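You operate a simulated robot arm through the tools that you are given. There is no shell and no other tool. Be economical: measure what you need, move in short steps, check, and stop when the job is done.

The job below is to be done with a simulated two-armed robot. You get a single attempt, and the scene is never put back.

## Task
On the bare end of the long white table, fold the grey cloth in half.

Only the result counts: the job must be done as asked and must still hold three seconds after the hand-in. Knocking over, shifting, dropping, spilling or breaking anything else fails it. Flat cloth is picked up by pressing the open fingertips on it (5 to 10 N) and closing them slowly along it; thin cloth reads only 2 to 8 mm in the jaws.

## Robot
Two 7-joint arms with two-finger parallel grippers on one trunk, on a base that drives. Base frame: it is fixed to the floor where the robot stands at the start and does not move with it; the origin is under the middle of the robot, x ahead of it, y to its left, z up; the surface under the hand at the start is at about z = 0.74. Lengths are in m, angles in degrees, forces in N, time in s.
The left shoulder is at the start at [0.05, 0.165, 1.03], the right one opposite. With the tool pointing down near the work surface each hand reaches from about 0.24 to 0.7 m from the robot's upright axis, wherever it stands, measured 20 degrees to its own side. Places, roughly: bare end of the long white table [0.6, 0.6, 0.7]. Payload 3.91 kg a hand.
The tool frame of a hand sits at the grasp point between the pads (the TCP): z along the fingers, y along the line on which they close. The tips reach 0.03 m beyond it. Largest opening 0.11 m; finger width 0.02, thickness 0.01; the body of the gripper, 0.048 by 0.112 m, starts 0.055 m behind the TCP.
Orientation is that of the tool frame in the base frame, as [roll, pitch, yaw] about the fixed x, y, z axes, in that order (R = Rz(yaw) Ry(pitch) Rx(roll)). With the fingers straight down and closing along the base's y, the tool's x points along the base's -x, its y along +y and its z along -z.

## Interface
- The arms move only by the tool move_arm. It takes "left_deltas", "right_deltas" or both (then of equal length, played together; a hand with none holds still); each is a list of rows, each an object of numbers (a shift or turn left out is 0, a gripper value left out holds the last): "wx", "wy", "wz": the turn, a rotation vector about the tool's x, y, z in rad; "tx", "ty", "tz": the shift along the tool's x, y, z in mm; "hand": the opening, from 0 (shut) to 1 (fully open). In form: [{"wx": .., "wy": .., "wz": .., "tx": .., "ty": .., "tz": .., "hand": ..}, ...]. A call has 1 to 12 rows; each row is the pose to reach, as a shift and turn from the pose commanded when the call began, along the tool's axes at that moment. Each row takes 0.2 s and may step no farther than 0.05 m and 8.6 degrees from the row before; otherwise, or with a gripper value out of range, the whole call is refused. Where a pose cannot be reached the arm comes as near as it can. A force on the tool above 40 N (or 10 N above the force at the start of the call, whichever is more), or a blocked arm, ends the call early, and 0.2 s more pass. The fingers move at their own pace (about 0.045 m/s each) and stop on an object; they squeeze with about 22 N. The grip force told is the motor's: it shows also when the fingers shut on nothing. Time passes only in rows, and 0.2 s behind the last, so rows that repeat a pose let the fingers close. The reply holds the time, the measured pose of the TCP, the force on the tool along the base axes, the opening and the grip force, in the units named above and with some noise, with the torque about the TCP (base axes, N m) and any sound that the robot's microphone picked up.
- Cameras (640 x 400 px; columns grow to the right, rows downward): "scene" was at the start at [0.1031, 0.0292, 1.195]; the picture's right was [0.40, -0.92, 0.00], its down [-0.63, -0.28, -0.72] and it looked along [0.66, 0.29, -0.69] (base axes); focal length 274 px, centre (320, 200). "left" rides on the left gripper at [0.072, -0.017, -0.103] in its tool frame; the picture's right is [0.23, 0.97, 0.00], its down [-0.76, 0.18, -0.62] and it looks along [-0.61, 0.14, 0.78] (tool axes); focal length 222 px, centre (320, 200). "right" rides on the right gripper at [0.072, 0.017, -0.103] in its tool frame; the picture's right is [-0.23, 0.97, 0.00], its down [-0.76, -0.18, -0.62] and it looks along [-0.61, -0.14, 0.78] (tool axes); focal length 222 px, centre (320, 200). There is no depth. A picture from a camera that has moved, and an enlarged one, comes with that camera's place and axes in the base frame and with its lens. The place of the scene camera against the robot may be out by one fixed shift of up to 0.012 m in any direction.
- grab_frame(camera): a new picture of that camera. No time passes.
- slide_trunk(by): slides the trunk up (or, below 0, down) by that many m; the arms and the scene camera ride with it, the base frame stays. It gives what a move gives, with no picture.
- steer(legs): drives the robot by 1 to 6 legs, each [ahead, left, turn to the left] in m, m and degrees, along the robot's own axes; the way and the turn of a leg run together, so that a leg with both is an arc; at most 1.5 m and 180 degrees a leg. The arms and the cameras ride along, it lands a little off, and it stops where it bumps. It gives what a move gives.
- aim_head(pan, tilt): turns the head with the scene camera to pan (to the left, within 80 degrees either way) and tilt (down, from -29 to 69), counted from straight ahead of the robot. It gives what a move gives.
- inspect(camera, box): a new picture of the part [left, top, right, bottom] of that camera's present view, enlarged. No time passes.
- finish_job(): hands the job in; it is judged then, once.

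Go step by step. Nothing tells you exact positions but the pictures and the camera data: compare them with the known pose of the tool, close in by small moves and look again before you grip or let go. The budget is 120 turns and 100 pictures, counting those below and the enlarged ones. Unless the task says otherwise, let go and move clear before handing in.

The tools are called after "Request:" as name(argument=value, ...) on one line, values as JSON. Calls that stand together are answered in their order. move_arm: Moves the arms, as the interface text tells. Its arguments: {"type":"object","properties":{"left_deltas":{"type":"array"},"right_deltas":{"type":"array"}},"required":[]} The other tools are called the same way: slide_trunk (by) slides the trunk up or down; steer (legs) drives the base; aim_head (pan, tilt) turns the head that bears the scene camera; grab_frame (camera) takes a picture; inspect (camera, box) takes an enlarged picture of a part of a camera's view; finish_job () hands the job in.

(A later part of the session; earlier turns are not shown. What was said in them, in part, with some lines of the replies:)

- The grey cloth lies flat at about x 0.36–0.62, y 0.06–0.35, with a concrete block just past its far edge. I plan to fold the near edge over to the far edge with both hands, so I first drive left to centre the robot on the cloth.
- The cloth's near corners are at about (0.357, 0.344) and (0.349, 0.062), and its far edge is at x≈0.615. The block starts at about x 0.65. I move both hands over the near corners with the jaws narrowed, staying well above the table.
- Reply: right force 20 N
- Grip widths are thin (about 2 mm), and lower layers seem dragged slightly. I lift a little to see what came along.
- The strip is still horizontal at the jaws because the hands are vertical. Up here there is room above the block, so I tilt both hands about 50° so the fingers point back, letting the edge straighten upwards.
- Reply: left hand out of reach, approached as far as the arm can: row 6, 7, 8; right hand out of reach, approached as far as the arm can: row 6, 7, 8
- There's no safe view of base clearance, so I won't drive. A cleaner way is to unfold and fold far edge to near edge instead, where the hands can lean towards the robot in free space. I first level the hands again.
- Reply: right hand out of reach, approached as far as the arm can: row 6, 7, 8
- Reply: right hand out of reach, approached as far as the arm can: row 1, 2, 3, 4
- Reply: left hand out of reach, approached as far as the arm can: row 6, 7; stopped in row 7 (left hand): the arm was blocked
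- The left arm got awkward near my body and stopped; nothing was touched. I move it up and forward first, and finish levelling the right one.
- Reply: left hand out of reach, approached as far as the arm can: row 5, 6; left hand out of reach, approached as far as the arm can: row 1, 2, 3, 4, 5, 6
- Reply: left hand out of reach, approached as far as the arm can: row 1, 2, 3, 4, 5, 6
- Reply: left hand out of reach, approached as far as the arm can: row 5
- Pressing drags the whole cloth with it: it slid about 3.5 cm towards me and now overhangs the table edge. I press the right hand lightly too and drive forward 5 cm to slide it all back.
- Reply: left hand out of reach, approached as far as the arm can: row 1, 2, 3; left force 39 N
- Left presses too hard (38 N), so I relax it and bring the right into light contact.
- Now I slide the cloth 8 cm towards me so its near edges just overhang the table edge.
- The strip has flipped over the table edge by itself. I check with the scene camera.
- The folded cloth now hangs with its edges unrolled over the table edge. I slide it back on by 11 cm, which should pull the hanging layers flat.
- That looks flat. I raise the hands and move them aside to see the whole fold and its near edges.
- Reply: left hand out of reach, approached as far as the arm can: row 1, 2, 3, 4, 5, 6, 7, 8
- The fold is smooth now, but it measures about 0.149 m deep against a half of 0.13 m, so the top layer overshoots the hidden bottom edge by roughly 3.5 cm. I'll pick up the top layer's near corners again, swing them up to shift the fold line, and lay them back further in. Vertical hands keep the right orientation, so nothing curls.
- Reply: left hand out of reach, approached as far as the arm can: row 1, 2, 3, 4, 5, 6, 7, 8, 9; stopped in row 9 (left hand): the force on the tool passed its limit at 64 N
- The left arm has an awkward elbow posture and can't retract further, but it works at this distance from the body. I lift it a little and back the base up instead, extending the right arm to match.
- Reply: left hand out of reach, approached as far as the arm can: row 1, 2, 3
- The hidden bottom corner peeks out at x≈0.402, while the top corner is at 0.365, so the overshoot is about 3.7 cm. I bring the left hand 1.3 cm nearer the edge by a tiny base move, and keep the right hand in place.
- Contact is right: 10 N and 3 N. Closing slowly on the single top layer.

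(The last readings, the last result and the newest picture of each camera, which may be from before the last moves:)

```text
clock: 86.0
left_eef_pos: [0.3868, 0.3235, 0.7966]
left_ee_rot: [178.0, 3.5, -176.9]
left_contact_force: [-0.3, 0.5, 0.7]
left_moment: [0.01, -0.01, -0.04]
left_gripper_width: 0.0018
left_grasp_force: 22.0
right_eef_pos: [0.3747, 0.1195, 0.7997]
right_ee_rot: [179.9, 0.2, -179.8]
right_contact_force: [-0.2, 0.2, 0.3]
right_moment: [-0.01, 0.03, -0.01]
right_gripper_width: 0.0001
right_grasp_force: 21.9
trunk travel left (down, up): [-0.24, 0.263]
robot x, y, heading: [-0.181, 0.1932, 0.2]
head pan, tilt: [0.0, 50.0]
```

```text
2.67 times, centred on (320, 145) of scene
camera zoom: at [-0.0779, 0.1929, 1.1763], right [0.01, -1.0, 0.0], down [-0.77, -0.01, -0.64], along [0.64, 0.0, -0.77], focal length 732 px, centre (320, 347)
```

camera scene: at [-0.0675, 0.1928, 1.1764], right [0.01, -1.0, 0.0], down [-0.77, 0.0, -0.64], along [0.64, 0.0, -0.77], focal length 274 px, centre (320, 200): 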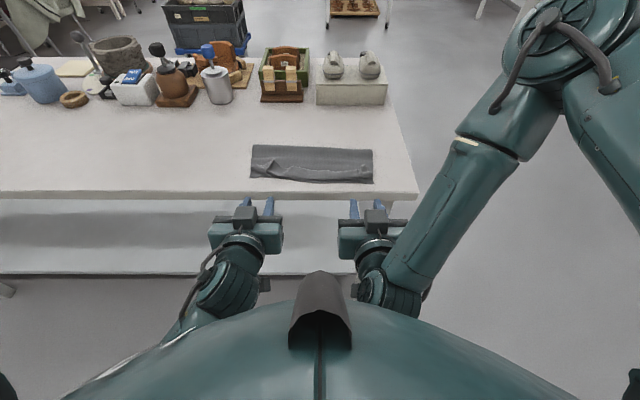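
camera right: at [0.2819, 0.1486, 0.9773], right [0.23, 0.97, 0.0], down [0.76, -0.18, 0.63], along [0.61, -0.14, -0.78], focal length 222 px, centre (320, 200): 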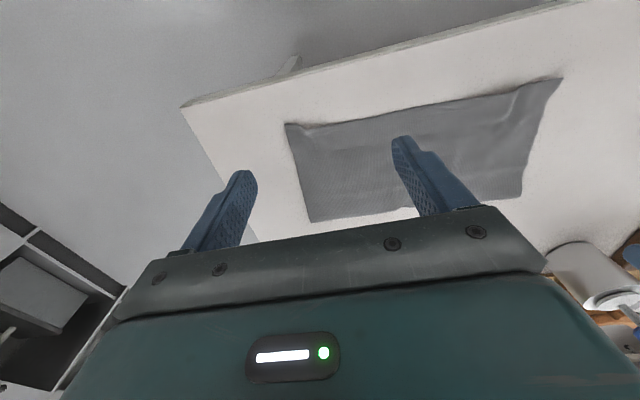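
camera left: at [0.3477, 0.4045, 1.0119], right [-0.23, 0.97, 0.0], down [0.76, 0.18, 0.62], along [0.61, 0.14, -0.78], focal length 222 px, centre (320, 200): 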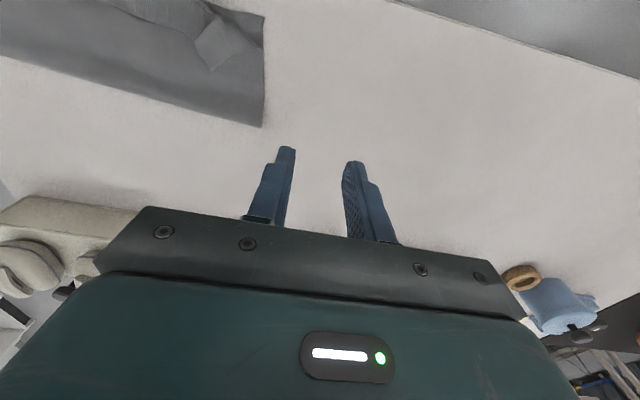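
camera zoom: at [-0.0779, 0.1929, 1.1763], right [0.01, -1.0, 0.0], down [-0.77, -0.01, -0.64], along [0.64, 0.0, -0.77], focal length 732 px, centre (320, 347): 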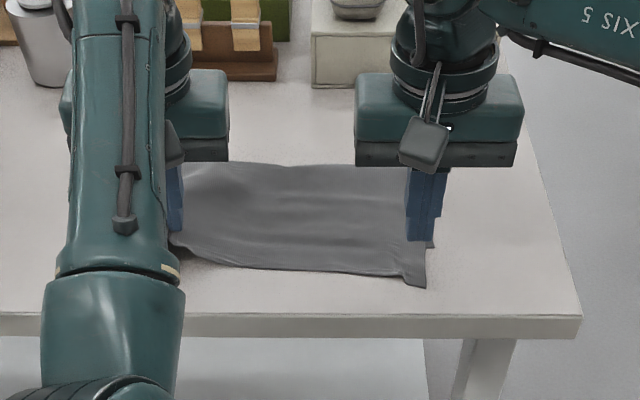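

The left grip holds, but the right one slipped off empty. I repeat the right grip a few millimetres further in, with a bit more pressure.

Request:
move_arm(right_deltas=[{"hand": 0.26}, {"tx": -7, "hand": 0.26}, {"tx": -7, "tz": 15}, {"tx": -7, "tz": 26}, {"tx": -7, "tz": 29}, {"tx": -7, "tz": 30}, {"tx": -7, "tz": 30}])

Request:
inspect(camera="right", box=[160, 20, 480, 220])

```text
clock: 87.6
left_eef_pos: [0.3868, 0.3243, 0.7988]
left_ee_rot: [178.0, 3.6, -176.8]
left_contact_force: [1.1, -0.2, -0.3]
left_moment: [0.02, 0.03, -0.01]
left_gripper_width: 0.0016
left_grasp_force: 22.2
right_eef_pos: [0.3828, 0.1185, 0.7709]
right_ee_rot: [179.8, 0.3, -179.9]
right_contact_force: [0.0, -0.1, 6.8]
right_moment: [0.15, -0.01, 0.02]
right_gripper_width: 0.0288
right_grasp_force: 0.5
trunk travel left (down, up): [-0.24, 0.263]
robot x, y, heading: [-0.1853, 0.197, 0.5]
head pan, tilt: [0.0, 50.0]
```

```text
2.00 times, centred on (320, 120) of right
camera zoom: at [0.3094, 0.1365, 0.873], right [0.22, 0.97, 0.01], down [0.76, -0.18, 0.63], along [0.61, -0.14, -0.78], focal length 444 px, centre (320, 360)
```

zoom: 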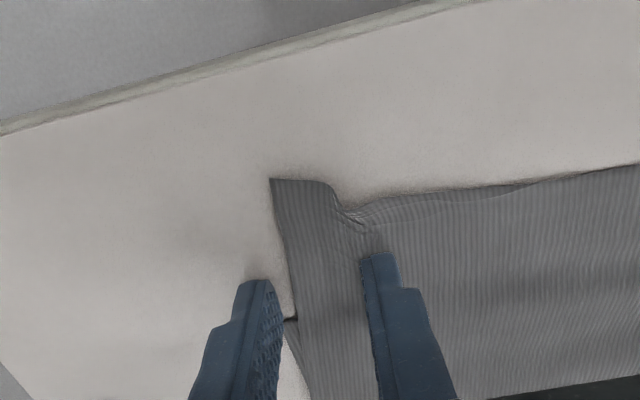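

The outer right finger is off the cloth's side, since the edge shifted inward. I lift, move 18 mm inward, and set down again.

Request:
move_arm(right_deltas=[{"tz": -12, "hand": 0.22}, {"tx": 6, "ty": 10, "tz": -12}, {"tx": 6, "ty": 20, "tz": -12}, {"tx": 6, "ty": 20, "tz": -5}, {"tx": 6, "ty": 20, "tz": -1}, {"tx": 6, "ty": 20, "tz": 0.3}, {"tx": 6, "ty": 20, "tz": 0.3}])

```text
clock: 89.2
left_eef_pos: [0.3861, 0.3248, 0.7995]
left_ee_rot: [178.0, 3.5, -177.0]
left_contact_force: [-0.4, -0.5, 0.4]
left_moment: [0.0, -0.02, -0.02]
left_gripper_width: 0.0016
left_grasp_force: 22.6
right_eef_pos: [0.376, 0.1378, 0.7715]
right_ee_rot: [179.8, 0.4, -179.8]
right_contact_force: [-1.1, -1.2, 14.7]
right_moment: [-0.3, 0.08, 0.02]
right_gripper_width: 0.0247
right_grasp_force: 0.2
trunk travel left (down, up): [-0.24, 0.263]
robot x, y, heading: [-0.183, 0.1971, 0.4]
head pan, tilt: [0.0, 50.0]
```

Request:
move_arm(right_deltas=[{"tz": -0.4, "hand": 0.19}, {"tz": -0.4, "hand": 0.16}, {"tz": -0.4, "hand": 0.13}, {"tz": -0.4, "hand": 0.1}, {"tz": -0.4, "hand": 0.07}, {"tz": -0.4, "hand": 0.03}, {"tz": -0.4, "hand": 0}, {"tz": -0.4, "hand": 0}, {"tz": -0.4, "hand": 0}])

Request:
move_arm(right_deltas=[{"tz": -10}, {"tz": -20}, {"tz": -28}, {"tz": -28}])

Request:
inspect(camera="right", box=[160, 20, 480, 220])

```text
clock: 91.2
left_eef_pos: [0.3867, 0.3241, 0.7997]
left_ee_rot: [178.0, 3.6, -176.8]
left_contact_force: [-1.0, -4.0, -0.5]
left_moment: [-0.14, 0.01, -0.05]
left_gripper_width: 0.0017
left_grasp_force: 22.0
right_eef_pos: [0.3753, 0.1386, 0.7711]
right_ee_rot: [179.9, 0.4, -179.7]
right_contact_force: [0.0, 2.0, 21.9]
right_moment: [-0.05, 0.1, 0.07]
right_gripper_width: 0.0019
right_grasp_force: 22.1
trunk travel left (down, up): [-0.24, 0.263]
robot x, y, heading: [-0.184, 0.1933, 0.3]
head pan, tilt: [0.0, 50.0]
```

```text
clock: 92.2
left_eef_pos: [0.3884, 0.3247, 0.7983]
left_ee_rot: [178.1, 3.5, -176.9]
left_contact_force: [-0.2, -2.8, 0.3]
left_moment: [-0.05, -0.02, 0.0]
left_gripper_width: 0.0016
left_grasp_force: 22.1
right_eef_pos: [0.3765, 0.1401, 0.7966]
right_ee_rot: [179.9, 0.2, -179.8]
right_contact_force: [-0.1, 1.9, -0.2]
right_moment: [0.07, 0.02, 0.03]
right_gripper_width: 0.0019
right_grasp_force: 22.0
trunk travel left (down, up): [-0.24, 0.263]
robot x, y, heading: [-0.1799, 0.1966, 0.1]
head pan, tilt: [0.0, 50.0]
```

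```text
2.00 times, centred on (320, 120) of right
camera zoom: at [0.3038, 0.1572, 0.8993], right [0.22, 0.97, 0.0], down [0.76, -0.18, 0.62], along [0.61, -0.14, -0.78], focal length 444 px, centre (320, 360)
```

zoom: 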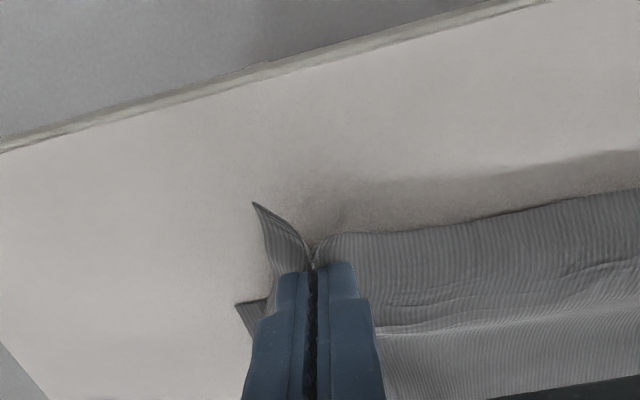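

Both corners of the top layer are held. The bottom corners are visible at (0.390, 0.102) and (0.402, 0.364). I raise the edge using trunk and base moves, which keep both hands rigid together, to reset the fold line.

Request:
steer(legs=[[0.06, 0, 0]])

Request:
slide_trunk(by=0.035)

Request:
steer(legs=[[0.05, 0, 0]])

Request:
slide_trunk(by=0.035)

Request:
steer(legs=[[0.035, 0, 0]])

Request:
inspect(camera="scene", box=[200, 100, 440, 250])

```text
clock: 93.2
left_eef_pos: [0.4469, 0.325, 0.7976]
left_ee_rot: [178.2, 3.5, -176.8]
left_contact_force: [0.1, -2.2, 0.3]
left_moment: [-0.07, 0.04, -0.03]
left_gripper_width: 0.0017
left_grasp_force: 22.3
right_eef_pos: [0.4366, 0.14, 0.7969]
right_ee_rot: [179.8, 0.2, -179.7]
right_contact_force: [1.1, 2.1, -0.3]
right_moment: [0.08, 0.02, 0.04]
right_gripper_width: 0.002
right_grasp_force: 21.8
trunk travel left (down, up): [-0.24, 0.263]
robot x, y, heading: [-0.1219, 0.1972, 0.4]
head pan, tilt: [0.0, 50.0]
```

```text
clock: 94.0
left_eef_pos: [0.447, 0.3244, 0.8336]
left_ee_rot: [178.0, 3.5, -176.7]
left_contact_force: [-0.1, -2.0, -0.3]
left_moment: [-0.09, 0.01, -0.02]
left_gripper_width: 0.0019
left_grasp_force: 22.1
right_eef_pos: [0.4378, 0.1405, 0.8323]
right_ee_rot: [179.8, 0.1, -179.8]
right_contact_force: [1.2, 3.1, 0.2]
right_moment: [0.08, -0.02, 0.03]
right_gripper_width: 0.0018
right_grasp_force: 22.4
trunk travel left (down, up): [-0.275, 0.228]
robot x, y, heading: [-0.1255, 0.1959, 0.6]
head pan, tilt: [0.0, 50.0]
```

```text
clock: 94.9
left_eef_pos: [0.4975, 0.3263, 0.8331]
left_ee_rot: [178.1, 3.5, -176.8]
left_contact_force: [-0.6, -2.2, -0.3]
left_moment: [-0.14, 0.0, -0.01]
left_gripper_width: 0.0018
left_grasp_force: 21.8
right_eef_pos: [0.4862, 0.1411, 0.8325]
right_ee_rot: [179.8, 0.3, -179.8]
right_contact_force: [0.4, 2.7, 0.2]
right_moment: [0.05, -0.03, 0.02]
right_gripper_width: 0.0018
right_grasp_force: 22.0
trunk travel left (down, up): [-0.275, 0.228]
robot x, y, heading: [-0.0732, 0.1974, 0.3]
head pan, tilt: [0.0, 50.0]
```

```text
clock: 95.7
left_eef_pos: [0.4975, 0.3269, 0.8681]
left_ee_rot: [178.0, 3.5, -176.9]
left_contact_force: [-0.3, -2.2, -0.7]
left_moment: [-0.11, 0.04, -0.02]
left_gripper_width: 0.0018
left_grasp_force: 22.4
right_eef_pos: [0.4865, 0.1404, 0.8668]
right_ee_rot: [179.8, 0.2, -179.8]
right_contact_force: [1.2, 3.4, -0.3]
right_moment: [0.1, 0.01, 0.02]
right_gripper_width: 0.0016
right_grasp_force: 22.2
trunk travel left (down, up): [-0.31, 0.193]
robot x, y, heading: [-0.0727, 0.1992, 0.4]
head pan, tilt: [0.0, 50.0]
```

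```text
clock: 96.6
left_eef_pos: [0.5332, 0.3252, 0.8665]
left_ee_rot: [178.1, 3.5, -176.8]
left_contact_force: [-0.3, -2.9, -0.6]
left_moment: [-0.08, 0.02, -0.05]
left_gripper_width: 0.0017
left_grasp_force: 21.8
right_eef_pos: [0.5227, 0.1398, 0.8669]
right_ee_rot: [179.8, 0.2, -179.7]
right_contact_force: [0.6, 3.0, 0.1]
right_moment: [0.1, 0.01, 0.02]
right_gripper_width: 0.0017
right_grasp_force: 22.4
trunk travel left (down, up): [-0.31, 0.193]
robot x, y, heading: [-0.0388, 0.1984, 0.4]
head pan, tilt: [0.0, 50.0]
```

```text
2.67 times, centred on (320, 175) of scene
camera zoom: at [0.0674, 0.194, 1.2462], right [0.01, -1.0, 0.0], down [-0.77, -0.01, -0.64], along [0.64, 0.0, -0.77], focal length 732 px, centre (320, 267)
```

zoom: 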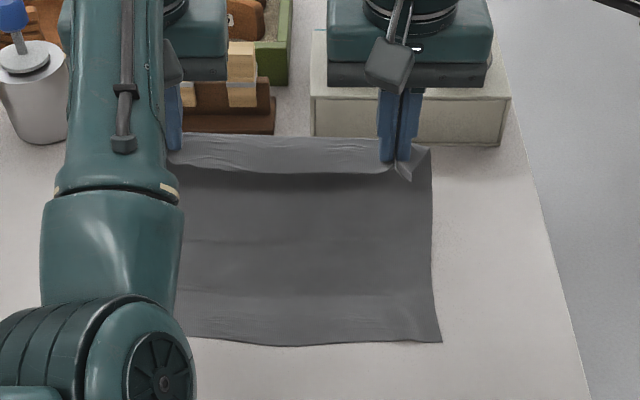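

The sheet stands over the right fold line. I lay the edge back in short base and trunk steps with some slack, so the fold line stays put.

Request:
steer(legs=[[-0.04, 0, 0]])

Request:
slide_trunk(by=-0.03)

Request:
steer(legs=[[-0.035, 0, 0]])

Request:
slide_trunk(by=-0.03)

Request:
steer(legs=[[-0.03, 0, 0]])

Request:
slide_trunk(by=-0.015)

Request:
grab_frame(camera="right")

```text
clock: 97.5
left_eef_pos: [0.4923, 0.3257, 0.8681]
left_ee_rot: [178.0, 3.6, -176.8]
left_contact_force: [0.3, -2.3, 0.3]
left_moment: [-0.07, -0.01, -0.09]
left_gripper_width: 0.0017
left_grasp_force: 21.8
right_eef_pos: [0.4824, 0.1411, 0.8694]
right_ee_rot: [179.7, 0.1, -179.8]
right_contact_force: [0.7, 3.6, 0.2]
right_moment: [0.11, -0.02, 0.03]
right_gripper_width: 0.0019
right_grasp_force: 21.8
trunk travel left (down, up): [-0.31, 0.193]
robot x, y, heading: [-0.0779, 0.1949, 0.6]
head pan, tilt: [0.0, 50.0]
```

```text
clock: 98.2
left_eef_pos: [0.493, 0.3259, 0.8379]
left_ee_rot: [178.0, 3.6, -176.9]
left_contact_force: [-0.5, -3.4, 0.3]
left_moment: [-0.13, 0.02, -0.03]
left_gripper_width: 0.0015
left_grasp_force: 21.9
right_eef_pos: [0.4823, 0.1403, 0.8375]
right_ee_rot: [179.8, 0.1, -179.8]
right_contact_force: [1.0, 3.8, 0.4]
right_moment: [0.09, -0.04, 0.02]
right_gripper_width: 0.0019
right_grasp_force: 21.9
trunk travel left (down, up): [-0.28, 0.223]
robot x, y, heading: [-0.0778, 0.2006, 0.4]
head pan, tilt: [0.0, 50.0]
```

```text
clock: 99.1
left_eef_pos: [0.457, 0.3262, 0.8378]
left_ee_rot: [178.0, 3.7, -176.8]
left_contact_force: [0.4, -3.0, 0.1]
left_moment: [-0.12, -0.02, -0.07]
left_gripper_width: 0.0014
left_grasp_force: 21.9
right_eef_pos: [0.4461, 0.1405, 0.8377]
right_ee_rot: [179.8, 0.2, -179.7]
right_contact_force: [0.2, 3.2, -0.5]
right_moment: [0.11, -0.02, 0.07]
right_gripper_width: 0.0018
right_grasp_force: 21.6
trunk travel left (down, up): [-0.28, 0.223]
robot x, y, heading: [-0.1159, 0.1932, 0.4]
head pan, tilt: [0.0, 50.0]
```

```text
clock: 99.8
left_eef_pos: [0.4568, 0.3274, 0.8075]
left_ee_rot: [177.9, 3.6, -176.9]
left_contact_force: [0.1, -2.7, -0.3]
left_moment: [-0.08, -0.01, -0.08]
left_gripper_width: 0.0018
left_grasp_force: 21.8
right_eef_pos: [0.4469, 0.1401, 0.8078]
right_ee_rot: [179.8, 0.1, -179.9]
right_contact_force: [-0.3, 2.8, 0.5]
right_moment: [0.09, 0.01, 0.01]
right_gripper_width: 0.002
right_grasp_force: 22.2
trunk travel left (down, up): [-0.25, 0.253]
robot x, y, heading: [-0.1152, 0.1946, 0.2]
head pan, tilt: [0.0, 50.0]
```

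```text
clock: 100.6
left_eef_pos: [0.4272, 0.3272, 0.8072]
left_ee_rot: [178.0, 3.6, -176.6]
left_contact_force: [0.0, -2.2, 0.1]
left_moment: [-0.15, 0.01, -0.07]
left_gripper_width: 0.0016
left_grasp_force: 21.9
right_eef_pos: [0.4174, 0.1421, 0.8074]
right_ee_rot: [179.8, 0.2, -179.8]
right_contact_force: [0.0, 2.9, -0.1]
right_moment: [0.12, 0.01, 0.05]
right_gripper_width: 0.0018
right_grasp_force: 22.2
trunk travel left (down, up): [-0.25, 0.253]
robot x, y, heading: [-0.1444, 0.1986, 0.8]
head pan, tilt: [0.0, 50.0]
```

```text
clock: 101.3
left_eef_pos: [0.4273, 0.3264, 0.7925]
left_ee_rot: [178.1, 3.6, -176.7]
left_contact_force: [0.1, -2.1, 0.5]
left_moment: [-0.06, -0.01, -0.04]
left_gripper_width: 0.0016
left_grasp_force: 22.4
right_eef_pos: [0.4172, 0.1405, 0.7921]
right_ee_rot: [179.6, 0.3, -179.7]
right_contact_force: [0.0, 3.7, 0.6]
right_moment: [0.09, -0.06, 0.02]
right_gripper_width: 0.0015
right_grasp_force: 22.0
trunk travel left (down, up): [-0.235, 0.268]
robot x, y, heading: [-0.1429, 0.1934, 0.5]
head pan, tilt: [0.0, 50.0]
```

```text
9 pictures are left
camera right: at [0.3436, 0.1583, 0.8947], right [0.22, 0.97, 0.01], down [0.76, -0.18, 0.63], along [0.61, -0.13, -0.78], focal length 222 px, centre (320, 200)
```

right: 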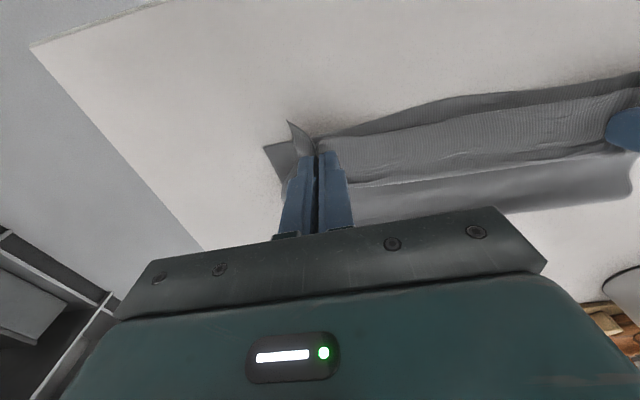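

Top and bottom edges are now nearly aligned, with the top about 1 cm inside. I nudge 1 cm nearer, lower, release, and lift clear.

Request:
steer(legs=[[-0.01, 0, 0]])

Request:
slide_trunk(by=-0.014)

Request:
move_arm(left_deltas=[{"hand": 0.06}, {"hand": 0.12}, {"hand": 0.2}, {"hand": 0.2}], right_deltas=[{"hand": 0.06}, {"hand": 0.12}, {"hand": 0.2}, {"hand": 0.2}])

Request:
slide_trunk(by=0.08)

Request:
grab_frame(camera="right")

```text
clock: 102.0
left_eef_pos: [0.4176, 0.3258, 0.7933]
left_ee_rot: [178.0, 3.6, -176.7]
left_contact_force: [0.1, -3.0, -0.5]
left_moment: [-0.07, 0.0, -0.1]
left_gripper_width: 0.0018
left_grasp_force: 22.1
right_eef_pos: [0.4067, 0.1387, 0.7926]
right_ee_rot: [179.9, 0.2, -179.7]
right_contact_force: [0.7, 3.3, -0.4]
right_moment: [0.11, 0.01, 0.06]
right_gripper_width: 0.0017
right_grasp_force: 21.9
trunk travel left (down, up): [-0.235, 0.268]
robot x, y, heading: [-0.155, 0.1943, 0.5]
head pan, tilt: [0.0, 50.0]
```

```text
clock: 102.6
left_eef_pos: [0.4182, 0.3261, 0.7794]
left_ee_rot: [177.9, 3.5, -176.8]
left_contact_force: [-1.0, -2.2, 0.1]
left_moment: [-0.05, -0.01, -0.05]
left_gripper_width: 0.0019
left_grasp_force: 22.3
right_eef_pos: [0.4067, 0.1423, 0.7784]
right_ee_rot: [179.7, 0.2, -179.7]
right_contact_force: [0.0, 2.6, -0.6]
right_moment: [0.08, 0.01, 0.03]
right_gripper_width: 0.0017
right_grasp_force: 21.4
trunk travel left (down, up): [-0.221, 0.282]
robot x, y, heading: [-0.1499, 0.1946, 0.6]
head pan, tilt: [0.0, 50.0]
```

```text
clock: 103.6
left_eef_pos: [0.4178, 0.3274, 0.7781]
left_ee_rot: [178.0, 3.5, -176.7]
left_contact_force: [-0.4, -0.2, -0.4]
left_moment: [-0.01, 0.01, 0.0]
left_gripper_width: 0.0218
left_grasp_force: 0.1
right_eef_pos: [0.4092, 0.1408, 0.7784]
right_ee_rot: [179.8, 0.3, -179.7]
right_contact_force: [0.0, 0.1, -0.4]
right_moment: [0.01, -0.02, 0.0]
right_gripper_width: 0.022
right_grasp_force: 0.1
trunk travel left (down, up): [-0.221, 0.282]
robot x, y, heading: [-0.1523, 0.197, 0.8]
head pan, tilt: [0.0, 50.0]
```

```text
clock: 104.8
left_eef_pos: [0.4188, 0.3266, 0.859]
left_ee_rot: [178.1, 3.4, -176.8]
left_contact_force: [-0.1, 0.9, 0.7]
left_moment: [0.0, -0.03, -0.03]
left_gripper_width: 0.022
left_grasp_force: 0.0
right_eef_pos: [0.4079, 0.1413, 0.8586]
right_ee_rot: [179.8, 0.2, -179.7]
right_contact_force: [-0.7, -0.3, -0.7]
right_moment: [0.01, 0.01, 0.01]
right_gripper_width: 0.0222
right_grasp_force: 0.1
trunk travel left (down, up): [-0.301, 0.202]
robot x, y, heading: [-0.153, 0.1969, 0.5]
head pan, tilt: [0.0, 50.0]
```

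```text
8 pictures are left
camera right: at [0.334, 0.1581, 0.9604], right [0.22, 0.97, 0.0], down [0.76, -0.18, 0.62], along [0.61, -0.14, -0.78], focal length 222 px, centre (320, 200)
```

right: 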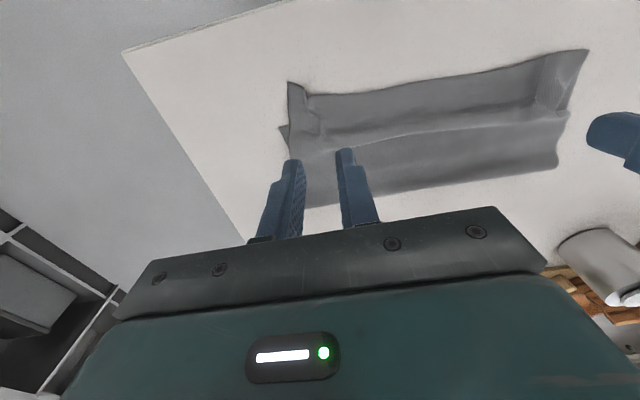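

The slack came back towards the near side: the top edge still overshoots by about 2.2 cm at x≈0.383, because my pinch sits 2.5 cm in from the edge. I'll repeat the swing with that corrected, regripping at the same places.

Request:
slide_trunk(by=-0.08)

Request:
move_arm(left_deltas=[{"tz": 3}, {"tz": 5}, {"tz": 6}, {"tz": 6}], right_deltas=[{"tz": 3}, {"tz": 5}, {"tz": 6}, {"tz": 6}])

```text
clock: 106.0
left_eef_pos: [0.4179, 0.3266, 0.7792]
left_ee_rot: [178.1, 3.7, -176.7]
left_contact_force: [0.0, -0.2, 0.3]
left_moment: [0.01, 0.0, -0.04]
left_gripper_width: 0.0218
left_grasp_force: 0.0
right_eef_pos: [0.4075, 0.14, 0.7787]
right_ee_rot: [179.8, 0.2, -179.8]
right_contact_force: [-0.2, -0.1, -0.1]
right_moment: [-0.02, 0.0, -0.04]
right_gripper_width: 0.0223
right_grasp_force: 0.0
trunk travel left (down, up): [-0.221, 0.282]
robot x, y, heading: [-0.152, 0.1957, 0.5]
head pan, tilt: [0.0, 50.0]
```

```text
clock: 107.0
left_eef_pos: [0.4182, 0.3275, 0.7736]
left_ee_rot: [178.0, 3.7, -176.7]
left_contact_force: [0.0, -0.4, 0.1]
left_moment: [0.01, -0.02, 0.0]
left_gripper_width: 0.0219
left_grasp_force: 0.1
right_eef_pos: [0.4061, 0.1397, 0.773]
right_ee_rot: [179.8, 0.3, -179.8]
right_contact_force: [-0.6, -0.1, 0.2]
right_moment: [0.02, 0.03, 0.0]
right_gripper_width: 0.022
right_grasp_force: 0.2
trunk travel left (down, up): [-0.221, 0.282]
robot x, y, heading: [-0.154, 0.1979, 0.4]
head pan, tilt: [0.0, 50.0]
```

I shift the hands 1.2 cm nearer, so the pinch sits close to the edge and on the single top layer only, then press lightly.

Request:
steer(legs=[[-0.012, 0, 0]])

Request:
move_arm(left_deltas=[{"tz": 1}, {"tz": 2}, {"tz": 2}], right_deltas=[{"tz": 1}, {"tz": 2}, {"tz": 2}])

Request:
inspect(camera="right", box=[160, 20, 480, 220])

```text
clock: 107.7
left_eef_pos: [0.4062, 0.327, 0.7728]
left_ee_rot: [178.0, 3.5, -176.8]
left_contact_force: [0.4, 1.0, -0.1]
left_moment: [0.0, -0.02, 0.0]
left_gripper_width: 0.0224
left_grasp_force: 0.1
right_eef_pos: [0.3938, 0.1401, 0.7733]
right_ee_rot: [179.8, 0.3, -179.8]
right_contact_force: [0.3, 1.2, 0.2]
right_moment: [0.03, 0.03, 0.02]
right_gripper_width: 0.0221
right_grasp_force: 0.0
trunk travel left (down, up): [-0.221, 0.282]
robot x, y, heading: [-0.1603, 0.199, 0.3]
head pan, tilt: [0.0, 50.0]
```

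```text
clock: 108.5
left_eef_pos: [0.407, 0.3265, 0.7716]
left_ee_rot: [178.0, 3.6, -176.7]
left_contact_force: [-0.3, 0.0, 8.2]
left_moment: [-0.2, 0.06, 0.02]
left_gripper_width: 0.0221
left_grasp_force: 0.1
right_eef_pos: [0.3931, 0.1384, 0.7716]
right_ee_rot: [179.8, 0.3, -179.7]
right_contact_force: [0.3, -0.1, 3.4]
right_moment: [-0.03, -0.05, 0.05]
right_gripper_width: 0.0218
right_grasp_force: 0.1
trunk travel left (down, up): [-0.221, 0.282]
robot x, y, heading: [-0.1633, 0.1947, 0.4]
head pan, tilt: [0.0, 50.0]
```

```text
2.00 times, centred on (320, 120) of right
camera zoom: at [0.32, 0.1576, 0.8736], right [0.22, 0.97, 0.01], down [0.76, -0.18, 0.63], along [0.61, -0.14, -0.78], focal length 444 px, centre (320, 360)
```

zoom: 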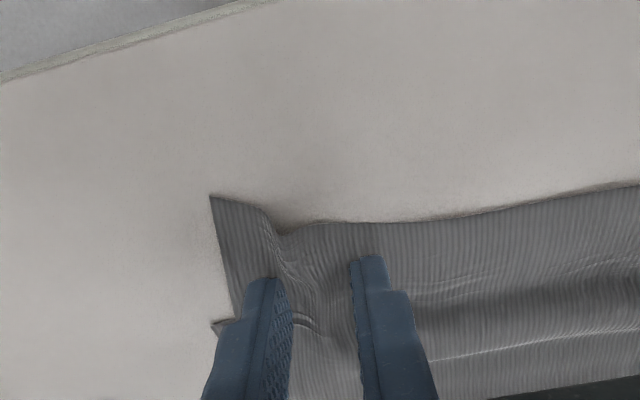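

Grip spot confirmed: the pinch is 2.2 cm in from the top edge (x 0.371), and the bottom corner is at x 0.399. So the final shift must be +2.8 cm. Closing slowly.

Request:
move_arm(left_deltas=[{"hand": 0.17}, {"hand": 0.14}, {"hand": 0.11}, {"hand": 0.08}, {"hand": 0.05}, {"hand": 0.02}, {"hand": 0}, {"hand": 0}, {"hand": 0}], right_deltas=[{"tz": 0.6, "hand": 0.17}, {"tz": 0.6, "hand": 0.14}, {"tz": 0.6, "hand": 0.11}, {"tz": 0.6, "hand": 0.08}, {"tz": 0.6, "hand": 0.05}, {"tz": 0.6, "hand": 0.02}, {"tz": 0.6, "hand": 0}, {"tz": 0.6, "hand": 0}, {"tz": 0.6, "hand": 0}])

Request:
slide_trunk(by=0.03)

```text
clock: 110.5
left_eef_pos: [0.4064, 0.328, 0.7719]
left_ee_rot: [178.0, 3.5, -176.7]
left_contact_force: [-0.2, -5.5, 7.1]
left_moment: [-0.27, 0.04, 0.03]
left_gripper_width: 0.002
left_grasp_force: 21.9
right_eef_pos: [0.3938, 0.1395, 0.7712]
right_ee_rot: [179.7, 0.3, -179.8]
right_contact_force: [0.4, 4.5, 9.2]
right_moment: [0.1, -0.12, -0.02]
right_gripper_width: 0.0017
right_grasp_force: 22.1
trunk travel left (down, up): [-0.221, 0.282]
robot x, y, heading: [-0.1659, 0.1975, 0.5]
head pan, tilt: [0.0, 50.0]
```

```text
clock: 111.3
left_eef_pos: [0.4069, 0.3282, 0.8005]
left_ee_rot: [177.9, 3.5, -176.8]
left_contact_force: [0.9, -3.7, 0.4]
left_moment: [-0.12, -0.02, 0.04]
left_gripper_width: 0.0019
left_grasp_force: 22.0
right_eef_pos: [0.3928, 0.1396, 0.8002]
right_ee_rot: [179.8, 0.2, -179.7]
right_contact_force: [-0.4, 3.3, -0.4]
right_moment: [0.09, 0.0, -0.02]
right_gripper_width: 0.0017
right_grasp_force: 22.0
trunk travel left (down, up): [-0.251, 0.252]
robot x, y, heading: [-0.1631, 0.1966, 0.7]
head pan, tilt: [0.0, 50.0]
```

Both corners held. I swing the edge up and past the new fold line to draw the fold forward.

Request:
steer(legs=[[0.07, 0, 0]])

Request:
slide_trunk(by=0.04)

Request:
steer(legs=[[0.06, 0, 0]])

Request:
slide_trunk(by=0.022)

Request:
steer(legs=[[0.03, 0, 0]])

Request:
move_arm(left_deltas=[{"tx": -8}, {"tx": -16}, {"tx": -24}, {"tx": -24}], right_deltas=[{"tx": -8}, {"tx": -16}, {"tx": -24}, {"tx": -24}])

Request:
inspect(camera="scene", box=[200, 100, 440, 250])

```text
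clock: 112.3
left_eef_pos: [0.4783, 0.3284, 0.8009]
left_ee_rot: [178.0, 3.5, -176.7]
left_contact_force: [0.5, -3.0, 0.0]
left_moment: [-0.13, 0.02, 0.0]
left_gripper_width: 0.0019
left_grasp_force: 22.3
right_eef_pos: [0.4654, 0.1417, 0.8008]
right_ee_rot: [179.7, 0.1, -179.7]
right_contact_force: [0.3, 3.0, -0.5]
right_moment: [0.09, -0.02, -0.06]
right_gripper_width: 0.0016
right_grasp_force: 22.2
trunk travel left (down, up): [-0.251, 0.252]
robot x, y, heading: [-0.0932, 0.1968, 0.6]
head pan, tilt: [0.0, 50.0]
```

```text
clock: 113.1
left_eef_pos: [0.4783, 0.3299, 0.8401]
left_ee_rot: [178.0, 3.6, -176.7]
left_contact_force: [-0.5, -3.3, -0.1]
left_moment: [-0.11, 0.03, 0.06]
left_gripper_width: 0.002
left_grasp_force: 21.8
right_eef_pos: [0.4648, 0.1415, 0.8401]
right_ee_rot: [179.7, 0.1, -179.7]
right_contact_force: [0.4, 3.6, -1.1]
right_moment: [0.09, -0.01, -0.04]
right_gripper_width: 0.0017
right_grasp_force: 22.1
trunk travel left (down, up): [-0.291, 0.212]
robot x, y, heading: [-0.0911, 0.1965, 0.5]
head pan, tilt: [0.0, 50.0]
```

```text
clock: 114.1
left_eef_pos: [0.5361, 0.3296, 0.8409]
left_ee_rot: [177.9, 3.4, -176.7]
left_contact_force: [-0.5, -3.2, 0.3]
left_moment: [-0.14, 0.04, 0.02]
left_gripper_width: 0.0019
left_grasp_force: 21.9
right_eef_pos: [0.5243, 0.1425, 0.841]
right_ee_rot: [179.6, 0.3, -179.7]
right_contact_force: [0.5, 3.0, 0.3]
right_moment: [0.09, 0.0, -0.02]
right_gripper_width: 0.0015
right_grasp_force: 22.1
trunk travel left (down, up): [-0.291, 0.212]
robot x, y, heading: [-0.0324, 0.1954, 0.6]
head pan, tilt: [0.0, 50.0]
```

```text
clock: 114.8
left_eef_pos: [0.5366, 0.3285, 0.8635]
left_ee_rot: [178.0, 3.6, -176.7]
left_contact_force: [-0.9, -3.6, 0.2]
left_moment: [-0.08, 0.04, 0.02]
left_gripper_width: 0.0021
left_grasp_force: 21.5
right_eef_pos: [0.5226, 0.142, 0.8617]
right_ee_rot: [179.7, 0.2, -179.8]
right_contact_force: [0.6, 2.5, 0.1]
right_moment: [0.08, 0.0, -0.01]
right_gripper_width: 0.0017
right_grasp_force: 22.2
trunk travel left (down, up): [-0.313, 0.19]
robot x, y, heading: [-0.0368, 0.1933, 0.5]
head pan, tilt: [0.0, 50.0]
```

```text
clock: 115.6
left_eef_pos: [0.5658, 0.3286, 0.8624]
left_ee_rot: [178.0, 3.5, -176.6]
left_contact_force: [0.7, -3.3, 0.5]
left_moment: [-0.08, 0.03, 0.02]
left_gripper_width: 0.0019
left_grasp_force: 22.2
right_eef_pos: [0.5537, 0.1424, 0.8622]
right_ee_rot: [179.7, 0.2, -179.6]
right_contact_force: [-0.5, 3.1, -0.1]
right_moment: [0.08, 0.0, -0.04]
right_gripper_width: 0.0015
right_grasp_force: 21.8
trunk travel left (down, up): [-0.313, 0.19]
robot x, y, heading: [-0.0063, 0.1948, 0.6]
head pan, tilt: [0.0, 50.0]
```

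```text
clock: 116.6
left_eef_pos: [0.5895, 0.3314, 0.8638]
left_ee_rot: [178.0, 3.6, -176.6]
left_contact_force: [-0.9, -2.8, -0.1]
left_moment: [-0.09, -0.01, 0.04]
left_gripper_width: 0.0019
left_grasp_force: 21.8
right_eef_pos: [0.5782, 0.1435, 0.8624]
right_ee_rot: [179.7, 0.2, -179.7]
right_contact_force: [0.3, 2.4, -0.3]
right_moment: [0.09, 0.01, 0.01]
right_gripper_width: 0.0016
right_grasp_force: 21.5
trunk travel left (down, up): [-0.313, 0.19]
robot x, y, heading: [-0.0056, 0.1938, 0.5]
head pan, tilt: [0.0, 50.0]
```

```text
2.67 times, centred on (320, 175) of scene
camera zoom: at [0.0997, 0.1947, 1.2493], right [0.01, -1.0, 0.0], down [-0.77, -0.01, -0.64], along [0.64, 0.01, -0.77], focal length 732 px, centre (320, 267)
```

zoom: 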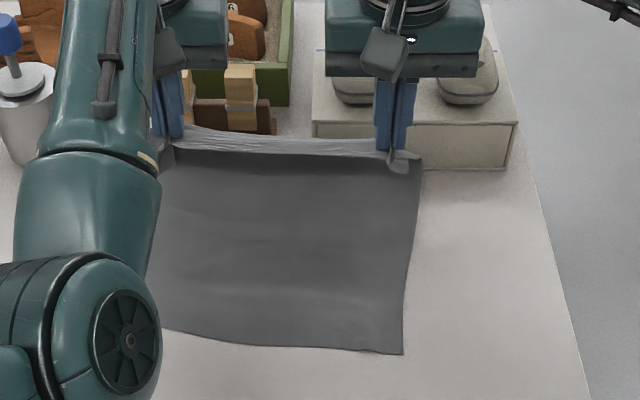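

The swing drew the bottom layer forward a little too. I bring the edge back partway down with slack, then check alignment from the right wrist camera.

Request:
steer(legs=[[-0.05, 0, 0]])

Request:
slide_trunk(by=-0.022)

Request:
steer(legs=[[-0.04, 0, 0]])

Request:
slide_trunk(by=-0.025)

Request:
grab_frame(camera="right")

```text
clock: 117.5
left_eef_pos: [0.5398, 0.3302, 0.864]
left_ee_rot: [178.0, 3.6, -176.7]
left_contact_force: [0.3, -3.5, -1.0]
left_moment: [-0.09, 0.04, 0.03]
left_gripper_width: 0.0021
left_grasp_force: 22.1
right_eef_pos: [0.528, 0.1432, 0.8622]
right_ee_rot: [179.7, 0.2, -179.8]
right_contact_force: [0.4, 2.8, -0.1]
right_moment: [0.11, -0.04, -0.05]
right_gripper_width: 0.0016
right_grasp_force: 21.9
trunk travel left (down, up): [-0.313, 0.19]
robot x, y, heading: [-0.0509, 0.195, 0.1]
head pan, tilt: [0.0, 50.0]
```

```text
clock: 118.2
left_eef_pos: [0.5393, 0.3297, 0.8425]
left_ee_rot: [178.1, 3.6, -176.6]
left_contact_force: [0.0, -3.0, 0.6]
left_moment: [-0.09, 0.05, 0.06]
left_gripper_width: 0.0018
left_grasp_force: 22.0
right_eef_pos: [0.5277, 0.1443, 0.8406]
right_ee_rot: [179.8, 0.1, -179.7]
right_contact_force: [0.1, 2.4, -1.2]
right_moment: [0.05, 0.02, -0.04]
right_gripper_width: 0.0019
right_grasp_force: 22.3
trunk travel left (down, up): [-0.291, 0.212]
robot x, y, heading: [-0.0552, 0.1926, 0.4]
head pan, tilt: [0.0, 50.0]
```

```text
clock: 119.1
left_eef_pos: [0.4996, 0.3305, 0.8423]
left_ee_rot: [178.0, 3.6, -176.6]
left_contact_force: [-0.7, -3.2, 0.4]
left_moment: [-0.12, 0.0, 0.04]
left_gripper_width: 0.0015
left_grasp_force: 21.9
right_eef_pos: [0.4862, 0.1426, 0.8409]
right_ee_rot: [179.7, 0.2, -179.6]
right_contact_force: [-0.5, 2.9, -0.7]
right_moment: [0.09, -0.04, -0.02]
right_gripper_width: 0.0016
right_grasp_force: 22.4
trunk travel left (down, up): [-0.291, 0.212]
robot x, y, heading: [-0.0991, 0.1967, 0.5]
head pan, tilt: [0.0, 50.0]
```

```text
clock: 119.8
left_eef_pos: [0.4988, 0.3299, 0.8158]
left_ee_rot: [178.1, 3.8, -176.6]
left_contact_force: [-0.3, -3.4, -0.5]
left_moment: [-0.11, 0.03, 0.0]
left_gripper_width: 0.0018
left_grasp_force: 22.8
right_eef_pos: [0.4863, 0.1453, 0.8156]
right_ee_rot: [179.7, 0.2, -179.6]
right_contact_force: [-0.5, 2.7, 0.4]
right_moment: [0.08, 0.0, 0.0]
right_gripper_width: 0.0017
right_grasp_force: 21.9
trunk travel left (down, up): [-0.266, 0.237]
robot x, y, heading: [-0.093, 0.195, 0.7]
head pan, tilt: [0.0, 50.0]
```

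```text
5 pictures are left
camera right: at [0.4134, 0.1605, 0.9179], right [0.22, 0.98, 0.01], down [0.76, -0.18, 0.63], along [0.61, -0.13, -0.78], focal length 222 px, centre (320, 200)
```

right: 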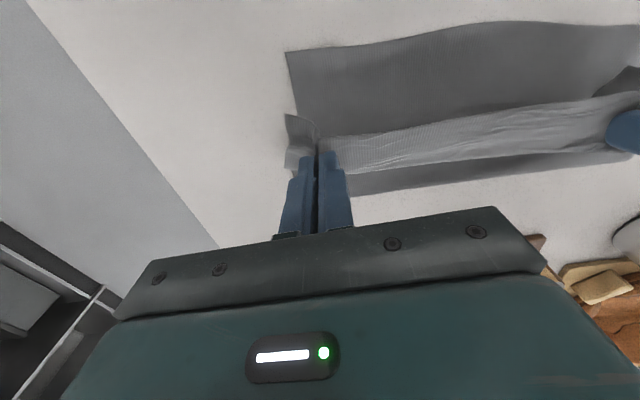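

The bottom edge runs from about (0.424, 0.137) to (0.46, 0.355), slightly turned. I move the left hand 2 cm forward to match, then lay the edge down aligned with it and release.

Request:
move_arm(left_deltas=[{"tx": -7}, {"tx": -14}, {"tx": -20}, {"tx": -20}])

Request:
steer(legs=[[-0.025, 0, 0]])

Request:
slide_trunk(by=-0.02)

Request:
steer(legs=[[-0.016, 0, 0]])

Request:
slide_trunk(by=-0.018)

Request:
move_arm(left_deltas=[{"hand": 0.06}, {"hand": 0.12}, {"hand": 0.2}, {"hand": 0.2}], right_deltas=[{"hand": 0.06}, {"hand": 0.12}, {"hand": 0.2}, {"hand": 0.2}])

Request:
slide_trunk(by=0.08)

Request:
grab_frame(camera="right")

```text
clock: 120.8
left_eef_pos: [0.5185, 0.3307, 0.8171]
left_ee_rot: [178.1, 3.4, -176.7]
left_contact_force: [-1.5, -6.9, -0.1]
left_moment: [-0.19, 0.04, 0.04]
left_gripper_width: 0.0018
left_grasp_force: 22.2
right_eef_pos: [0.4878, 0.1451, 0.8155]
right_ee_rot: [179.7, 0.1, -179.7]
right_contact_force: [0.7, 6.4, 0.0]
right_moment: [0.21, -0.04, -0.04]
right_gripper_width: 0.0016
right_grasp_force: 22.4
trunk travel left (down, up): [-0.266, 0.237]
robot x, y, heading: [-0.095, 0.1959, 0.8]
head pan, tilt: [0.0, 50.0]
```

```text
clock: 121.6
left_eef_pos: [0.4934, 0.3305, 0.8174]
left_ee_rot: [178.2, 3.5, -176.5]
left_contact_force: [-1.0, -8.3, 0.1]
left_moment: [-0.24, -0.01, 0.03]
left_gripper_width: 0.0019
left_grasp_force: 21.6
right_eef_pos: [0.463, 0.1429, 0.8158]
right_ee_rot: [179.7, 0.3, -179.5]
right_contact_force: [1.0, 8.0, 0.2]
right_moment: [0.21, -0.07, -0.05]
right_gripper_width: 0.0016
right_grasp_force: 22.0
trunk travel left (down, up): [-0.266, 0.237]
robot x, y, heading: [-0.1198, 0.1926, 0.6]
head pan, tilt: [0.0, 50.0]
```

```text
clock: 122.3
left_eef_pos: [0.4943, 0.3308, 0.7975]
left_ee_rot: [178.1, 3.5, -176.7]
left_contact_force: [-1.0, -5.4, 0.0]
left_moment: [-0.17, 0.02, 0.05]
left_gripper_width: 0.0022
left_grasp_force: 21.6
right_eef_pos: [0.4625, 0.1435, 0.7952]
right_ee_rot: [179.6, 0.1, -179.6]
right_contact_force: [0.4, 5.4, 0.0]
right_moment: [0.16, -0.06, -0.06]
right_gripper_width: 0.0015
right_grasp_force: 21.8
trunk travel left (down, up): [-0.246, 0.257]
robot x, y, heading: [-0.1197, 0.1942, 0.5]
head pan, tilt: [0.0, 50.0]
```

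```text
clock: 123.0
left_eef_pos: [0.4771, 0.3313, 0.7978]
left_ee_rot: [178.0, 3.4, -176.7]
left_contact_force: [-1.8, -7.3, 0.6]
left_moment: [-0.18, 0.02, 0.02]
left_gripper_width: 0.0019
left_grasp_force: 22.0
right_eef_pos: [0.4462, 0.1444, 0.7962]
right_ee_rot: [179.6, 0.2, -179.6]
right_contact_force: [1.5, 6.3, 0.5]
right_moment: [0.19, -0.06, -0.03]
right_gripper_width: 0.0016
right_grasp_force: 22.0
trunk travel left (down, up): [-0.246, 0.257]
robot x, y, heading: [-0.137, 0.1985, 0.7]
head pan, tilt: [0.0, 50.0]
```

```text
clock: 123.7
left_eef_pos: [0.4767, 0.3298, 0.7798]
left_ee_rot: [178.1, 3.5, -176.7]
left_contact_force: [-1.8, -4.5, 0.7]
left_moment: [-0.16, 0.05, 0.0]
left_gripper_width: 0.0019
left_grasp_force: 21.4
right_eef_pos: [0.4459, 0.1443, 0.7773]
right_ee_rot: [179.6, 0.2, -179.4]
right_contact_force: [0.5, 4.0, -0.1]
right_moment: [0.16, -0.05, -0.06]
right_gripper_width: 0.0016
right_grasp_force: 22.2
trunk travel left (down, up): [-0.228, 0.275]
robot x, y, heading: [-0.1392, 0.1963, 0.7]
head pan, tilt: [0.0, 50.0]
```

```text
clock: 124.7
left_eef_pos: [0.4786, 0.3323, 0.7798]
left_ee_rot: [178.1, 3.5, -176.6]
left_contact_force: [-0.3, -0.2, 0.5]
left_moment: [0.01, 0.0, 0.0]
left_gripper_width: 0.0217
left_grasp_force: 0.0
right_eef_pos: [0.4464, 0.1442, 0.7786]
right_ee_rot: [179.6, 0.2, -179.6]
right_contact_force: [-0.6, 0.8, 0.1]
right_moment: [-0.02, -0.02, 0.01]
right_gripper_width: 0.022
right_grasp_force: 0.1
trunk travel left (down, up): [-0.228, 0.275]
robot x, y, heading: [-0.139, 0.1967, 0.6]
head pan, tilt: [0.0, 50.0]
```

```text
clock: 125.9
left_eef_pos: [0.4775, 0.3303, 0.8601]
left_ee_rot: [178.1, 3.5, -176.7]
left_contact_force: [0.2, -0.4, -0.5]
left_moment: [-0.01, 0.01, -0.05]
left_gripper_width: 0.0222
left_grasp_force: 0.1
right_eef_pos: [0.4453, 0.1439, 0.858]
right_ee_rot: [179.6, 0.3, -179.6]
right_contact_force: [0.6, 0.2, -0.4]
right_moment: [-0.02, 0.03, 0.01]
right_gripper_width: 0.0222
right_grasp_force: 0.0
trunk travel left (down, up): [-0.308, 0.195]
robot x, y, heading: [-0.1362, 0.196, 0.6]
head pan, tilt: [0.0, 50.0]
```

```text
4 pictures are left
camera right: at [0.3724, 0.1605, 0.9597], right [0.22, 0.98, 0.01], down [0.76, -0.18, 0.62], along [0.61, -0.13, -0.78], focal length 222 px, centre (320, 200)
```

right: 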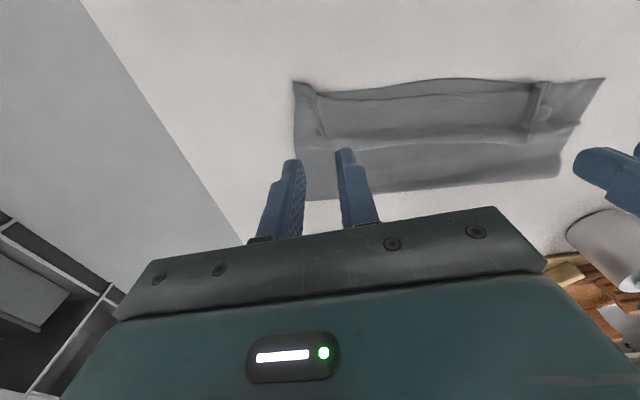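

The edges now line up, with the top edge within about 1 cm of the bottom and the corners together. I zoom in to check the remaining wrinkle.

Request:
inspect(camera="right", box=[270, 50, 630, 230])

```text
1.78 times, centred on (450, 140) of right
camera zoom: at [0.3724, 0.1605, 0.9597], right [0.22, 0.98, 0.01], down [0.76, -0.18, 0.62], along [0.61, -0.13, -0.78], focal length 395 px, centre (89, 307)
```

zoom: 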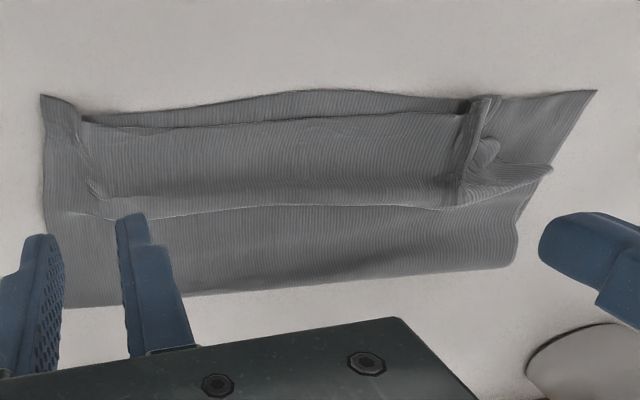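

Right side is aligned; the left corner flap of the top layer seems turned in. I look with the left wrist camera.

Request:
inspect(camera="left", box=[200, 40, 460, 220])

```text
2.22 times, centred on (330, 130) of left
camera zoom: at [0.4002, 0.3041, 0.9577], right [-0.29, 0.96, 0.02], down [0.71, 0.2, 0.67], along [0.64, 0.21, -0.74], focal length 494 px, centre (298, 356)
```

zoom: 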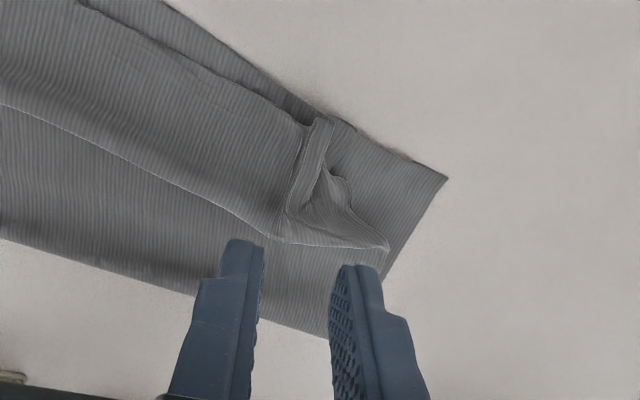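

The top's left corner is tucked in by about 5 cm, next to the leftover pinch ridge. I move the left hand over that corner flap to pull it out, and keep the right hand high.

Request:
move_arm(left_deltas=[{"ty": 8, "hand": 0.18}, {"ty": 18, "hand": 0.18}, {"ty": 18}], right_deltas=[{"tz": -25}, {"tz": -50}, {"tz": -50}])

Request:
steer(legs=[[-0.007, 0, 0]])

Request:
slide_trunk(by=-0.081)

```text
clock: 126.7
left_eef_pos: [0.4763, 0.3489, 0.8616]
left_ee_rot: [178.1, 3.5, -176.6]
left_contact_force: [-0.6, 0.6, -0.2]
left_moment: [0.01, 0.02, -0.01]
left_gripper_width: 0.0198
left_grasp_force: 0.1
right_eef_pos: [0.4463, 0.1446, 0.911]
right_ee_rot: [179.6, 0.2, -179.7]
right_contact_force: [0.3, -0.2, 0.3]
right_moment: [0.0, -0.01, 0.01]
right_gripper_width: 0.0218
right_grasp_force: 0.1
trunk travel left (down, up): [-0.308, 0.195]
robot x, y, heading: [-0.1392, 0.1986, 0.8]
head pan, tilt: [0.0, 50.0]
```

```text
clock: 127.4
left_eef_pos: [0.4692, 0.3474, 0.8609]
left_ee_rot: [178.1, 3.6, -176.8]
left_contact_force: [-0.1, -0.2, 0.3]
left_moment: [0.01, -0.02, 0.01]
left_gripper_width: 0.0199
left_grasp_force: 0.1
right_eef_pos: [0.4378, 0.1433, 0.9102]
right_ee_rot: [179.6, 0.1, -179.6]
right_contact_force: [0.3, 0.3, 0.3]
right_moment: [0.0, -0.01, 0.02]
right_gripper_width: 0.0222
right_grasp_force: 0.0
trunk travel left (down, up): [-0.308, 0.195]
robot x, y, heading: [-0.1484, 0.1972, 0.6]
head pan, tilt: [0.0, 50.0]
```

```text
clock: 128.6
left_eef_pos: [0.468, 0.3486, 0.7799]
left_ee_rot: [178.1, 3.4, -176.6]
left_contact_force: [0.3, -0.3, -0.3]
left_moment: [0.01, -0.01, -0.01]
left_gripper_width: 0.0197
left_grasp_force: 0.0
right_eef_pos: [0.44, 0.1438, 0.8289]
right_ee_rot: [179.6, 0.3, -179.7]
right_contact_force: [-0.6, -0.4, 1.0]
right_moment: [-0.01, -0.02, 0.0]
right_gripper_width: 0.022
right_grasp_force: 0.1
trunk travel left (down, up): [-0.227, 0.276]
robot x, y, heading: [-0.141, 0.1967, 0.5]
head pan, tilt: [0.0, 50.0]
```

Request:
move_arm(left_deltas=[{"tz": 3}, {"tz": 5}, {"tz": 5.5, "hand": 0.14}, {"tz": 5.5, "hand": 0.1}, {"tz": 5.5, "hand": 0.06}, {"tz": 5.5, "hand": 0.02}, {"tz": 5.5, "hand": 0}, {"tz": 5.5, "hand": 0}])

Request:
inspect(camera="left", box=[200, 40, 460, 220])

```text
clock: 130.4
left_eef_pos: [0.4693, 0.3492, 0.7735]
left_ee_rot: [178.2, 3.6, -176.7]
left_contact_force: [-0.3, 0.2, 1.2]
left_moment: [0.01, -0.02, -0.02]
left_gripper_width: 0.002
left_grasp_force: 22.0
right_eef_pos: [0.4385, 0.1443, 0.8281]
right_ee_rot: [179.6, 0.3, -179.6]
right_contact_force: [1.1, -0.2, -0.2]
right_moment: [-0.02, 0.0, 0.0]
right_gripper_width: 0.0219
right_grasp_force: 0.0
trunk travel left (down, up): [-0.227, 0.276]
robot x, y, heading: [-0.1424, 0.1953, 0.7]
head pan, tilt: [0.0, 50.0]
```

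```text
2.22 times, centred on (330, 130) of left
camera zoom: at [0.3921, 0.3225, 0.8724], right [-0.29, 0.96, 0.02], down [0.71, 0.2, 0.67], along [0.64, 0.21, -0.74], focal length 494 px, centre (298, 356)
```

zoom: 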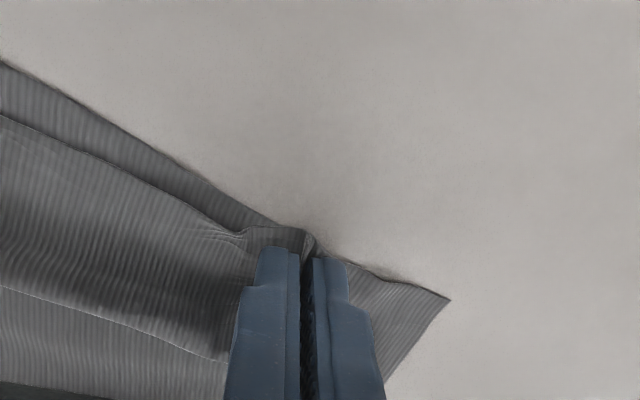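

It holds the flap. I lift slightly and pull it outward to the left, watching the force.

Request:
move_arm(left_deltas=[{"tz": -8}, {"tz": -12, "ty": 7}, {"tz": -12, "ty": 14}, {"tz": -12, "ty": 21}, {"tz": -12, "ty": 28}, {"tz": -12, "ty": 28}])

```text
clock: 131.8
left_eef_pos: [0.4674, 0.3769, 0.7881]
left_ee_rot: [178.1, 3.5, -176.7]
left_contact_force: [-1.9, -0.5, -1.1]
left_moment: [0.05, 0.02, 0.02]
left_gripper_width: 0.0024
left_grasp_force: 22.1
right_eef_pos: [0.4384, 0.1435, 0.8295]
right_ee_rot: [179.6, 0.2, -179.5]
right_contact_force: [-0.9, 0.2, 0.9]
right_moment: [-0.01, 0.01, 0.0]
right_gripper_width: 0.0223
right_grasp_force: 0.0
trunk travel left (down, up): [-0.227, 0.276]
robot x, y, heading: [-0.1454, 0.1992, 0.6]
head pan, tilt: [0.0, 50.0]
```

Little tension. I go a few millimetres more, lower, release, and raise both hands clear.

Request:
move_arm(left_deltas=[{"ty": 4}, {"ty": 7}, {"ty": 7, "tz": 6}, {"ty": 7, "tz": 9}, {"ty": 7, "tz": 9, "hand": 0.06}, {"ty": 7, "tz": 9, "hand": 0.14}, {"ty": 7, "tz": 9, "hand": 0.2}, {"ty": 7, "tz": 9, "hand": 0.2}])

Request:
slide_trunk(by=0.1)

Request:
grab_frame(camera="left")

```text
clock: 133.6
left_eef_pos: [0.4668, 0.3837, 0.7801]
left_ee_rot: [178.1, 3.4, -176.7]
left_contact_force: [0.1, 0.8, 1.5]
left_moment: [-0.03, 0.0, 0.0]
left_gripper_width: 0.0221
left_grasp_force: 0.0
right_eef_pos: [0.4382, 0.1439, 0.8278]
right_ee_rot: [179.5, 0.2, -179.6]
right_contact_force: [-0.1, -0.4, 0.3]
right_moment: [0.02, -0.01, 0.06]
right_gripper_width: 0.0219
right_grasp_force: 0.1
trunk travel left (down, up): [-0.227, 0.276]
robot x, y, heading: [-0.1467, 0.1959, 0.6]
head pan, tilt: [0.0, 50.0]
```

```text
clock: 134.9
left_eef_pos: [0.4679, 0.3841, 0.8792]
left_ee_rot: [178.1, 3.5, -176.7]
left_contact_force: [-0.2, -0.7, 0.0]
left_moment: [0.03, 0.03, -0.01]
left_gripper_width: 0.0218
left_grasp_force: 0.0
right_eef_pos: [0.4384, 0.1446, 0.9294]
right_ee_rot: [179.6, 0.1, -179.6]
right_contact_force: [0.1, 0.6, 1.0]
right_moment: [-0.01, -0.03, 0.01]
right_gripper_width: 0.0219
right_grasp_force: 0.0
trunk travel left (down, up): [-0.327, 0.176]
robot x, y, heading: [-0.1454, 0.1966, 0.5]
head pan, tilt: [0.0, 50.0]
```

```text
0 pictures are left
camera left: at [0.3898, 0.3573, 0.9778], right [-0.29, 0.96, 0.02], down [0.71, 0.2, 0.67], along [0.64, 0.21, -0.74], focal length 222 px, centre (320, 200)
```

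left: 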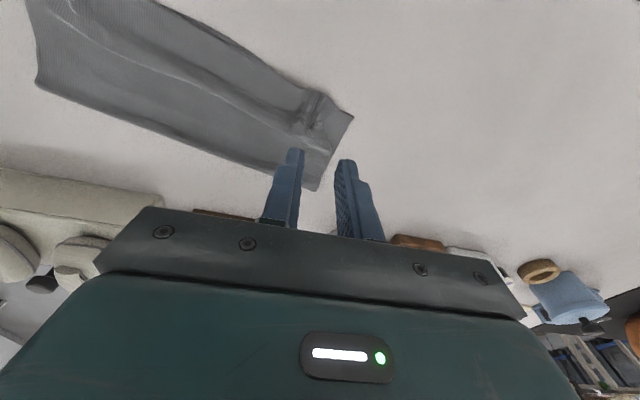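

The cloth is folded with its near edges roughly together, the left top corner now about 2–3 cm from the bottom one, and both hands open and clear above it. I'm out of pictures, so I hand in.

Request:
finish_job()

```text
The job is handed in.
```

I folded the grey cloth in half on the bare end of the white table and handed the job in. The fold isn't perfectly neat, and I had no pictures left for a final check of the whole cloth.

- **Edges:** at the last check the top edge lay within about 1–1.5 cm of the bottom edge.
- **Left corner:** the top-left corner is still about 2–3 cm off the bottom one.
- **Wrinkles:** a low ridge runs across the top layer, and a small gather remains near the left corner.
- **Position:** the cloth slid around on the table as I worked and ended slightly turned from where it started.
- **Surroundings:** in the pictures I took, nothing else on the table had moved. Both hands were open and clear above the cloth at hand-in.
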